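You operate a simulated robot arm through the tools that you are given. There is no shell and no other tool. Be economical: measure what you need, move in short steps, check, and stop when the job is done.

Carry out the task below with a simulated robot arm. There is one attempt and no reset: what you move stays moved.

TASK
Put the orange candle from the top of the folding table on top of the yellow gift box there and the green candle on top of the cream canister there.
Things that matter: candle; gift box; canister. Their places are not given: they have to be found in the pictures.

It is judged by the outcome, as a careful person would: the job done as asked, and still so three seconds after it is handed in. It fails if anything else is knocked over, pushed out of place, dropped, spilled or broken.

THE ROBOT
A 6-joint arm with a two-finger parallel gripper, fixed in place. Base frame: the origin is at the foot of the arm, x ahead of it, y to its left, z up; the work surface is at about z = 740. Lengths are in mm, angles in degrees, forces in N, time in s.
With the tool pointing down near the work surface it reaches from about 200 to 640 mm from the base axis. Its first joint turns from -66.0 to 66.0 degrees. Payload 2.7 kg.
Tool frame: the origin (TCP) lies between the finger pads and is the grasp point; the fingertips stand 23 mm ahead of it; z points along the fingers, y is the line along which they close. The gripper opens to 94 mm. The fingers are 38 mm wide and 10 mm thick; the gripper's body (54 by 96 mm) begins 39 mm behind the TCP.
Orientation is that of the tool frame in the base frame, as [roll, pitch, yaw] about the fixed x, y, z axes, in that order (R = Rz(yaw) Ry(pitch) Rx(roll)). With the fingers straight down and closing along the base's y, the tool's x points along the base's -x, its y along +y and its z along -z.

THE INTERFACE
- The arm moves only by the tool nudge_tool. Its argument "motion" is one flat list of numbers, 7 for each row, row after row: the shift along the base's x, y, z in mm, then the turn, a rotation vector about the base's x, y, z in degrees, then the opening, from 0 (shut) to 1 (fully open). In form: [dx, dy, dz, wx, wy, wz, jaw, dx, dy, dz, wx, wy, wz, jaw, ...]. A call has 1 to 10 rows; each row is the pose to reach, as a shift and turn from the pose commanded when the call began. A row lasts 0.2 s, in which the tool goes at most 50 mm and 8.6 degrees; a call with a longer step from one row to the next is refused whole, and so is a gripper value outside its range. A pose out of reach is approached as far as the arm can. The call stops where the force on the tool passes 40 N (or 10 N more than at its start, if that is more) or the arm is blocked; 0.2 s more then pass. The fingers move at their own pace (about 45 mm/s each) and stop on an object; they squeeze with about 22 N. The grip force told is the motor's: it shows also when the fingers shut on nothing. Time passes only in rows, and 0.2 s behind the last, so rows that repeat a pose let the fingers close. It gives the time, the measured TCP pose, the force on the tool (base axes), the opening and the grip force at its end, in the units of the frame above (readings bear some noise).
- Cameras (640 x 400 px; columns grow to the right, rows downward): "scene" is fixed at [83.5, -455, 1387.1]; the picture's right is [0.55, -0.83, 0.00], its down [-0.60, -0.40, -0.70] and it looks along [0.58, 0.39, -0.72] (base axes); focal length 333 px, centre (320, 200). "wrist" rides on the gripper at [-39, 0, -44] in the tool frame; the picture's right is [0.00, -1.00, 0.00], its down [0.97, 0.00, -0.24] and it looks along [0.24, 0.00, 0.97] (tool axes); focal length 218 px, centre (320, 200).
- capture(camera): a new picture of that camera. No time passes.
- probe_pixels(camera, pixels): for up to 12 pixels [column, row] of the newest picture of that camera ("zoom" is the newest enlarged one), the place [x, y, z] in the base frame of the surface seen there, good to about 2 mm. No time passes.
- zoom(camera, box): a new picture of the part [left, top, right, bottom] of that camera's present view, enlarged. No time passes.
- close_job(): hands the job in; it is judged then, once.

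Work in short steps. Measure before you move; look again where a grasp or a placing could have gone wrong, and mend it. You have 60 turns and 20 pictures in all, the two below and enlarged ones among them. Open the gripper and draw the arm clear of the work before you hand the job in, unless the task says otherwise; then end with one line.

The tools are called by a JSON object that holds its "fn" and its "kwargs". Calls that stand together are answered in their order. nudge_tool: Moves the arm, as the interface text tells. Its arguments: {"type":"object","properties":{"motion":{"type":"array"}},"required":["motion"]} The other tools are called the same way: capture (camera) takes a picture; probe_pixels (camera, pixels) gives the place of the surface under pixels of a picture; zoom (camera, box) takes an enlarged picture of a part of a camera's view; close_job () hands the job in.

At the start:

```text
time: 0.0
ee_pos: [371.7, -189.4, 1085.4]
tcp_rot: [-179.9, 0.2, -179.9]
force: [0.2, 1.0, 0.5]
grip_width: 94.0
finger_force: 0.0
```

scene: 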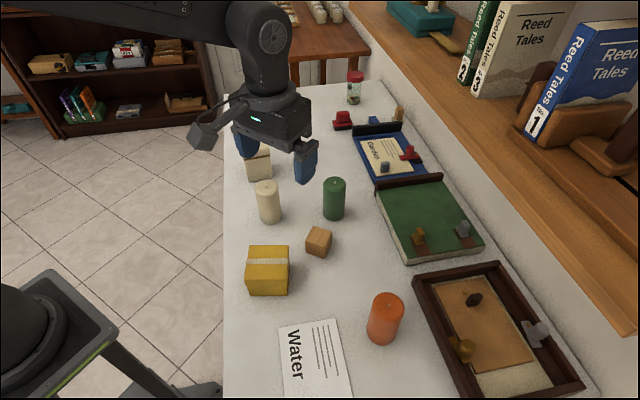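
wrist: 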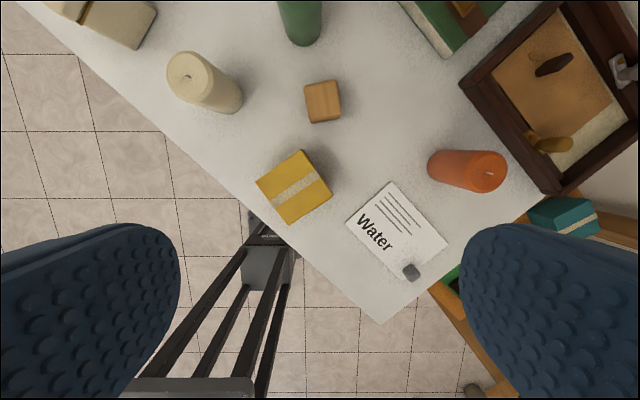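

The scene shows the orange candle (385,318), green candle (334,198), yellow box (267,270) and cream objects near (268,200) and (258,165). I'll enlarge the view to tell which is the canister.

{"fn": "zoom", "kwargs": {"camera": "scene", "box": [220, 120, 380, 220]}}

{"fn": "probe_pixels", "kwargs": {"camera": "scene", "pixels": [[387, 302], [384, 330], [334, 183], [334, 205], [267, 257], [250, 250], [288, 250], [266, 187], [269, 210], [258, 172], [320, 233], [350, 250]]}}

{"fn": "probe_pixels", "kwargs": {"camera": "wrist", "pixels": [[259, 183], [301, 152], [331, 192], [290, 222], [187, 70], [487, 171], [430, 165], [300, 38], [295, 187], [130, 15]]}}

```text
4.00 times, centred on (300, 170) of scene
```

zoom: 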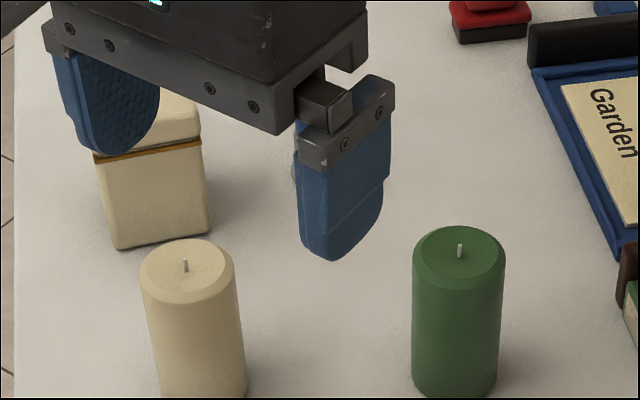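

```text
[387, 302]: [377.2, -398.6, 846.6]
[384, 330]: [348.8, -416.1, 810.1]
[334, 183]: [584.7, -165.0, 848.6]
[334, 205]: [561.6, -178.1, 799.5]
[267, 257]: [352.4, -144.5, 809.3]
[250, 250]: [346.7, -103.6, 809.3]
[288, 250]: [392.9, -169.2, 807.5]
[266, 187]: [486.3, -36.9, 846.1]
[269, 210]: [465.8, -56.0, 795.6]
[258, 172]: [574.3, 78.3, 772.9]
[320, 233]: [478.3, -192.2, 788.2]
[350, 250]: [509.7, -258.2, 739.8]
```

```text
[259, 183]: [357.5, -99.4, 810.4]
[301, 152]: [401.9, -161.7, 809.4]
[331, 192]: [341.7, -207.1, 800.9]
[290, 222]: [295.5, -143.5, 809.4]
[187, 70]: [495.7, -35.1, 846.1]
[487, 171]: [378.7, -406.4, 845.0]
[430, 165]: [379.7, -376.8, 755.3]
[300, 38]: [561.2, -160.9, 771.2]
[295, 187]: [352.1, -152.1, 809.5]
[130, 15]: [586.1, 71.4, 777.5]
```

The canister is the lidded cream box with a gold band near (585,80), and the cream cylinder at (490,-40) is a candle I must leave alone. Next I probe the obstacles around the orange and green candles.

{"fn": "probe_pixels", "kwargs": {"camera": "scene", "pixels": [[414, 282], [455, 350], [369, 306], [402, 306], [387, 293], [386, 312], [385, 343], [540, 330], [600, 300], [380, 190], [445, 390], [458, 350]]}}

{"fn": "probe_pixels", "kwargs": {"camera": "scene", "pixels": [[323, 185], [345, 185], [334, 179], [334, 189], [376, 184], [475, 95], [600, 325], [420, 50]]}}

```text
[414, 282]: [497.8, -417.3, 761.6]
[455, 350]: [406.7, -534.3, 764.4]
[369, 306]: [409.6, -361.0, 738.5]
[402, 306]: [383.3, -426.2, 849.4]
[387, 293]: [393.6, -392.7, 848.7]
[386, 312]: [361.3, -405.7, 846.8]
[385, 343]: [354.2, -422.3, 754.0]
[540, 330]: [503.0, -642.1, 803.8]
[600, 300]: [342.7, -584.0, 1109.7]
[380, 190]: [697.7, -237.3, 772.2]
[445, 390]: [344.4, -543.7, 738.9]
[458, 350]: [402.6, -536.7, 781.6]
```

```text
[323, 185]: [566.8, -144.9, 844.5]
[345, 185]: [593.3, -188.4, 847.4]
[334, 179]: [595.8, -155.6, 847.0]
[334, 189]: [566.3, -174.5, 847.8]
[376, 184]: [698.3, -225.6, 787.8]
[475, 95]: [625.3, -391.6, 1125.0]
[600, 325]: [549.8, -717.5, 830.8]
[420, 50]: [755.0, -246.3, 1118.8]
```

The area around the candles is low enough (tray about 765–790, candle tops 848). I move above the orange candle at a safe height and look.

{"fn": "nudge_tool", "kwargs": {"motion": [1, -36, -22, 0, 0, 0, 1, 2, -72, -45, 0, 0, 0, 1, 3, -108, -67, 0, 0, 0, 1, 4, -142, -90, 0, 0, 0, 1, 4, -178, -112, 0, 0, 0, 1, 4, -212, -135, 0, 0, 0, 1, 4, -212, -135, 0, 0, 0, 1]}}

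{"fn": "capture", "kwargs": {"camera": "wrist"}}

```text
time: 1.6
ee_pos: [376.1, -400.3, 949.5]
tcp_rot: [180.0, 0.0, 180.0]
force: [-0.1, -0.8, 1.1]
grip_width: 94.1
finger_force: 0.1
```

```text
16 pictures are left
```

wrist: 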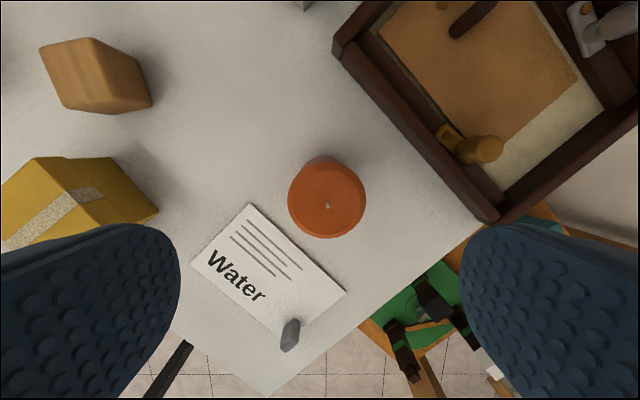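

The orange candle's top is seen at about (327,200). I probe its rim and centre.

{"fn": "probe_pixels", "kwargs": {"camera": "wrist", "pixels": [[290, 200], [363, 200], [327, 168], [327, 233], [327, 203], [480, 150], [335, 45], [490, 215], [292, 335], [265, 300]]}}

```text
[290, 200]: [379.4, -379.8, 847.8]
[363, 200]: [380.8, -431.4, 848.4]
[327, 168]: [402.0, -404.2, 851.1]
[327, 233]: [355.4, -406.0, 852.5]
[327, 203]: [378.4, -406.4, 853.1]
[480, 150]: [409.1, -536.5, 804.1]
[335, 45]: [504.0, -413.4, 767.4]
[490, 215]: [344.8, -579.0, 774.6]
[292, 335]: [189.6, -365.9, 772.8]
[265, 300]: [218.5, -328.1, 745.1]
```

Centre is (379,-405.5), diameter about 53, top about 850. I go down to TCP z 822 (body clear of the wick) and close.

{"fn": "nudge_tool", "kwargs": {"motion": [3, -5, -30, 0, 0, 0, 1, 3, -5, -60, 0, 0, 0, 1, 3, -5, -90, 0, 0, 0, 1, 3, -5, -115, 0, 0, 0, 1, 3, -5, -128, 0, 0, 0, 1, 3, -5, -128, 0, 0, 0, 0.4, 3, -5, -128, 0, 0, 0, 0.4, 3, -5, -128, 0, 0, 0, 0.4, 3, -5, -128, 0, 0, 0, 0.4, 3, -5, -128, 0, 0, 0, 0.4]}}

```text
time: 3.8
ee_pos: [378.4, -405.0, 821.1]
tcp_rot: [180.0, 0.1, 179.9]
force: [0.4, -0.5, 0.4]
grip_width: 54.6
finger_force: 22.2
```

Gripped (54.6 mm, 22 N). I lift it 100 mm and carry it toward the yellow box, whose top centre is (349,-152).

{"fn": "nudge_tool", "kwargs": {"motion": [0, 0, 25, 0, 0, 0, 0.4, 0, 0, 60, 0, 0, 0, 0.4, 0, 0, 105, 0, 0, 0, 0.4, -3, 42, 110, 0, 0, 0, 0.4, -10, 85, 110, 0, 0, 0, 0.4, -15, 127, 110, 0, 0, 0, 0.4, -20, 170, 110, 0, 0, 0, 0.4, -25, 212, 110, 0, 0, 0, 0.4, -30, 253, 110, 0, 0, 0, 0.4, -30, 253, 110, 0, 0, 0, 0.4]}}

{"fn": "capture", "kwargs": {"camera": "scene"}}

```text
time: 6.0
ee_pos: [348.3, -151.6, 933.1]
tcp_rot: [-179.9, 0.2, 180.0]
force: [0.7, 0.3, -3.1]
grip_width: 54.7
finger_force: 22.1
```

```text
15 pictures are left
```

scene: 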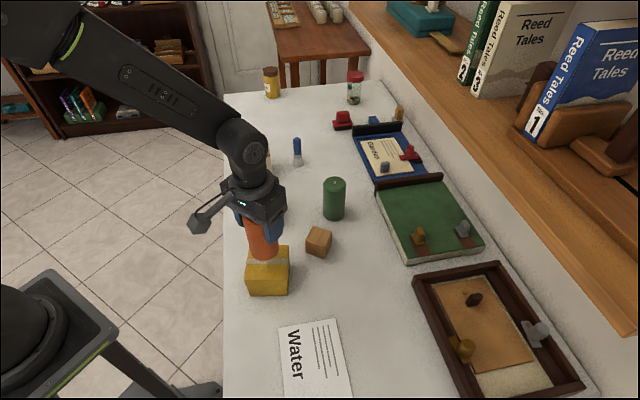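

The candle is over the box. Its bottom is about 81 mm below the TCP, so I lower about 42 mm onto the top at 809.5.

{"fn": "nudge_tool", "kwargs": {"motion": [0, 0, -20, 0, 0, 0, 0.4, 0, 0, -34, 0, 0, 0, 0.4, 0, 0, -39, 0, 0, 0, 0.4, 0, 0, -41, 0, 0, 0, 0.4, 0, 0, -42, 0, 0, 0, 0.4, 0, 0, -42, 0, 0, 0, 0.4]}}

{"fn": "zoom", "kwargs": {"camera": "scene", "box": [200, 190, 360, 310]}}

```text
time: 7.4
ee_pos: [348.8, -153.3, 890.5]
tcp_rot: [-179.9, 0.1, -179.9]
force: [-2.0, 4.0, 15.3]
grip_width: 54.7
finger_force: 21.9
```

```text
3.33 times, centred on (280, 250) of scene
```

zoom: 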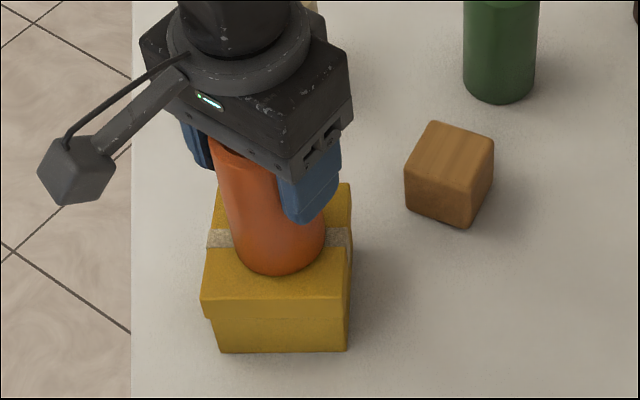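

It rests on the box (15 N upward). I ease up slightly, open, and rise straight up.

{"fn": "nudge_tool", "kwargs": {"motion": [0, 0, 0.5, 0, 0, 0, 0.4, 0, 0, 0.5, 0, 0, 0, 0.8, 0, 0, 0.5, 0, 0, 0, 1, 0, 0, 0.5, 0, 0, 0, 1, 0, 0, 0.5, 0, 0, 0, 1, 0, 0, 20, 0, 0, 0, 1, 0, 0, 55, 0, 0, 0, 1, 0, 0, 95, 0, 0, 0, 1]}}

{"fn": "capture", "kwargs": {"camera": "wrist"}}

```text
time: 9.2
ee_pos: [348.4, -152.8, 984.9]
tcp_rot: [-180.0, 0.1, 179.9]
force: [-0.5, 0.9, 0.1]
grip_width: 94.2
finger_force: 0.0
```

```text
13 pictures are left
```

wrist: 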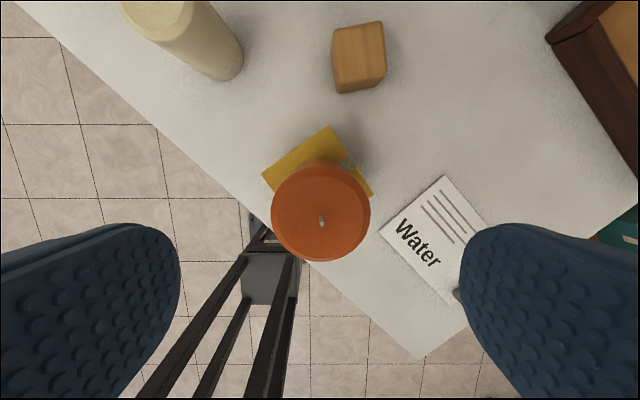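

The orange candle stands on the box. Now I move over to the green candle near (580,-166).

{"fn": "nudge_tool", "kwargs": {"motion": [40, -2, 5, 0, 0, 0, 1, 85, -5, 5, 0, 0, 0, 1, 130, -8, 0, 0, 0, 0, 1, 170, -10, -15, 0, 0, 0, 1, 205, -12, -30, 0, 0, 0, 1, 230, -13, -35, 0, 0, 0, 1, 230, -13, -35, 0, 0, 0, 1]}}

{"fn": "capture", "kwargs": {"camera": "wrist"}}

{"fn": "capture", "kwargs": {"camera": "scene"}}

```text
time: 10.8
ee_pos: [576.2, -166.0, 949.8]
tcp_rot: [-179.9, 0.1, 179.9]
force: [0.8, -0.2, 0.3]
grip_width: 94.0
finger_force: 0.1
```

```text
12 pictures are left
```

wrist: 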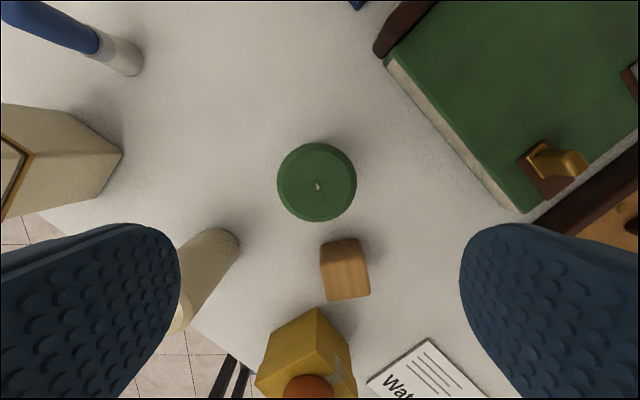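

```text
11 pictures are left
```

scene: 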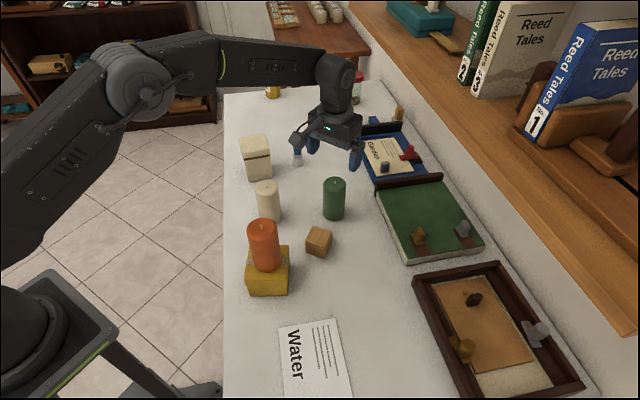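

The green candle's top is at (317,182) in the wrist view, and the canister is now in full view in the scene near (256,145). I measure both.

{"fn": "probe_pixels", "kwargs": {"camera": "wrist", "pixels": [[279, 184], [355, 184], [317, 146], [317, 218], [317, 180], [550, 160], [390, 60]]}}

{"fn": "zoom", "kwargs": {"camera": "scene", "box": [224, 120, 304, 200]}}

```text
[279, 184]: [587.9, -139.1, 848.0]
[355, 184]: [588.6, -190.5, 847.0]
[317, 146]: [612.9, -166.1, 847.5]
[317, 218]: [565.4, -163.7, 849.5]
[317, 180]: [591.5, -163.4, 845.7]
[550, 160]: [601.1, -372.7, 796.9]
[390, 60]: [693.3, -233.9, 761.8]
```

```text
5.00 times, centred on (264, 160) of scene
```

zoom: 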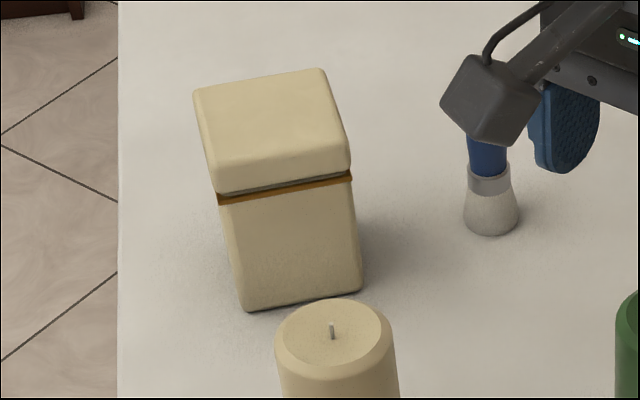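

{"fn": "probe_pixels", "kwargs": {"camera": "zoom", "pixels": [[205, 95], [318, 76], [340, 143], [223, 163], [272, 120], [240, 110], [300, 95], [320, 135], [245, 150]]}}

{"fn": "nudge_tool", "kwargs": {"motion": [11, 1, -30, 0, 0, 0, 1, 11, 1, -60, 0, 0, 0, 1, 11, 1, -90, 0, 0, 0, 1, 11, 1, -115, 0, 0, 0, 1, 11, 1, -128, 0, 0, 0, 1, 11, 1, -128, 0, 0, 0, 0.4, 11, 1, -128, 0, 0, 0, 0.4, 11, 1, -128, 0, 0, 0, 0.4, 11, 1, -128, 0, 0, 0, 0.4, 11, 1, -128, 0, 0, 0, 0.4]}}

```text
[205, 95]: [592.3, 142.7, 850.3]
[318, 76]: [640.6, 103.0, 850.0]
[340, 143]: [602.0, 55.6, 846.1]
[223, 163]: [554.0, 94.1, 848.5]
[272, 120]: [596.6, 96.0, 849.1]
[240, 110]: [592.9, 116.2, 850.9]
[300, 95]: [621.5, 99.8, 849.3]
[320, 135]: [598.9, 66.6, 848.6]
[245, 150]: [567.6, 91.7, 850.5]
```

```text
time: 13.0
ee_pos: [589.4, -165.6, 820.9]
tcp_rot: [-180.0, 0.2, -180.0]
force: [0.7, 0.8, -0.2]
grip_width: 55.0
finger_force: 22.2
```

Green gripped (55 mm). The canister top centre is (597,99), z 849.5. I lift 135 mm and carry it over.

{"fn": "nudge_tool", "kwargs": {"motion": [0, 0, 25, 0, 0, 0, 0.4, 0, 0, 60, 0, 0, 0, 0.4, 0, 0, 100, 0, 0, 0, 0.4, 0, 0, 135, 0, 0, 0, 0.4, 1, 45, 135, 0, 0, 0, 0.4, 2, 90, 135, 0, 0, 0, 0.4, 4, 135, 135, 0, 0, 0, 0.4, 6, 180, 135, 0, 0, 0, 0.4, 7, 225, 135, 0, 0, 0, 0.4, 8, 264, 135, 0, 0, 0, 0.4]}}

{"fn": "zoom", "kwargs": {"camera": "scene", "box": [200, 80, 340, 200]}}

```text
time: 15.2
ee_pos: [596.2, 99.1, 955.0]
tcp_rot: [-179.9, 0.1, 179.9]
force: [-0.6, 0.7, -2.4]
grip_width: 55.1
finger_force: 21.9
```

```text
3.33 times, centred on (270, 140) of scene
```

zoom: 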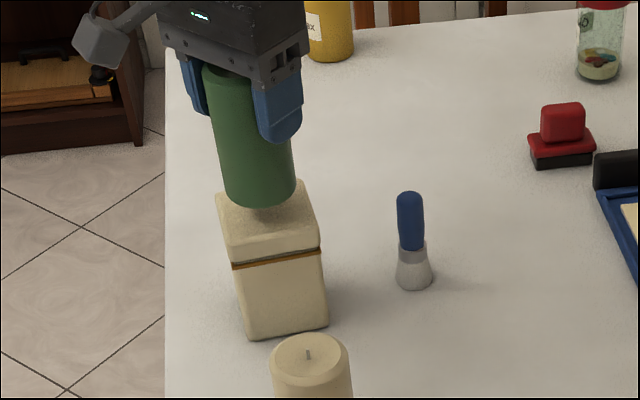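

The candle is above the canister. I lower about 24.5 mm gently until contact.

{"fn": "nudge_tool", "kwargs": {"motion": [0, 0, -12, 0, 0, 0, 0.4, 0, 0, -20, 0, 0, 0, 0.4, 0, 0, -23, 0, 0, 0, 0.4, 0, 0, -24.5, 0, 0, 0, 0.4, 0, 0, -24.5, 0, 0, 0, 0.4]}}

{"fn": "zoom", "kwargs": {"camera": "scene", "box": [200, 80, 340, 200]}}

```text
time: 16.4
ee_pos: [596.5, 97.6, 932.7]
tcp_rot: [-179.9, 0.2, -179.9]
force: [-0.2, 0.0, -2.4]
grip_width: 54.7
finger_force: 22.4
```

```text
3.33 times, centred on (270, 140) of scene
```

zoom: 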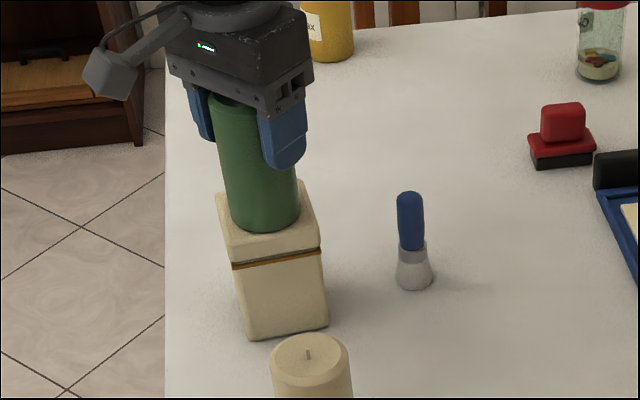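

No contact yet (force still -2.4 N). I lower in half-millimetre steps.

{"fn": "nudge_tool", "kwargs": {"motion": [0, 0, -0.7, 0, 0, 0, 0.4, 0, 0, -1.4, 0, 0, 0, 0.4, 0, 0, -1.4, 0, 0, 0, 0.4]}}

```text
time: 17.2
ee_pos: [597.3, 99.6, 931.4]
tcp_rot: [-179.9, 0.2, -180.0]
force: [0.1, 0.4, -2.2]
grip_width: 54.7
finger_force: 22.4
```

{"fn": "nudge_tool", "kwargs": {"motion": [0, 0, -0.6, 0, 0, 0, 0.4, 0, 0, -1.2, 0, 0, 0, 0.4, 0, 0, -1.2, 0, 0, 0, 0.4]}}

```text
time: 18.0
ee_pos: [597.3, 99.0, 931.8]
tcp_rot: [-179.9, 0.3, -180.0]
force: [-2.7, -0.7, 10.3]
grip_width: 54.9
finger_force: 22.1
```

Contact at 10 N. I open and rise straight up.

{"fn": "nudge_tool", "kwargs": {"motion": [0, 0, 0.4, 0, 0, 0, 0.4, 0, 0, 0.4, 0, 0, 0, 0.8, 0, 0, 0.4, 0, 0, 0, 1, 0, 0, 0.4, 0, 0, 0, 1, 0, 0, 0.4, 0, 0, 0, 1, 0, 0, 20, 0, 0, 0, 1, 0, 0, 50, 0, 0, 0, 1, 0, 0, 80, 0, 0, 0, 1]}}

```text
time: 19.8
ee_pos: [598.3, 98.7, 1009.0]
tcp_rot: [-179.9, 0.1, 179.9]
force: [0.1, -0.2, 0.3]
grip_width: 94.2
finger_force: 0.0
```

The fingertips (986) are above the candle top (about 959). I draw the arm back and up, and check.

{"fn": "nudge_tool", "kwargs": {"motion": [-5, 0, 30, 0, 0, 0, 1, -40, 0, 50, 0, 0, 0, 1, -85, 0, 60, 0, 0, 0, 1, -130, 0, 65, 0, 0, 0, 1, -175, 0, 70, 0, 0, 0, 1, -220, 0, 70, 0, 0, 0, 1, -220, 0, 70, 0, 0, 0, 1]}}

{"fn": "capture", "kwargs": {"camera": "scene"}}

```text
time: 21.4
ee_pos: [378.5, 98.3, 1078.8]
tcp_rot: [-180.0, 0.2, -180.0]
force: [-0.8, 0.0, 0.0]
grip_width: 94.1
finger_force: 0.1
```

```text
7 pictures are left
```

scene: 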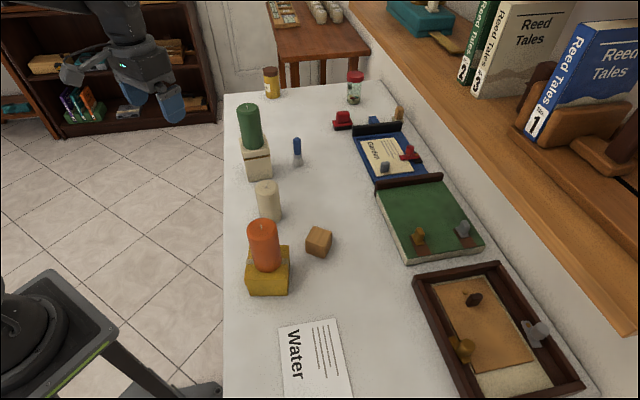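

Both candles stand upright in their places, everything else is undisturbed and the arm is clear, so I hand the job in.

{"fn": "close_job", "kwargs": {}}

```text
The job is handed in.
```

The orange candle is standing on the yellow gift box and the green candle on the cream canister; nothing else was moved in the final picture, and the job is handed in.
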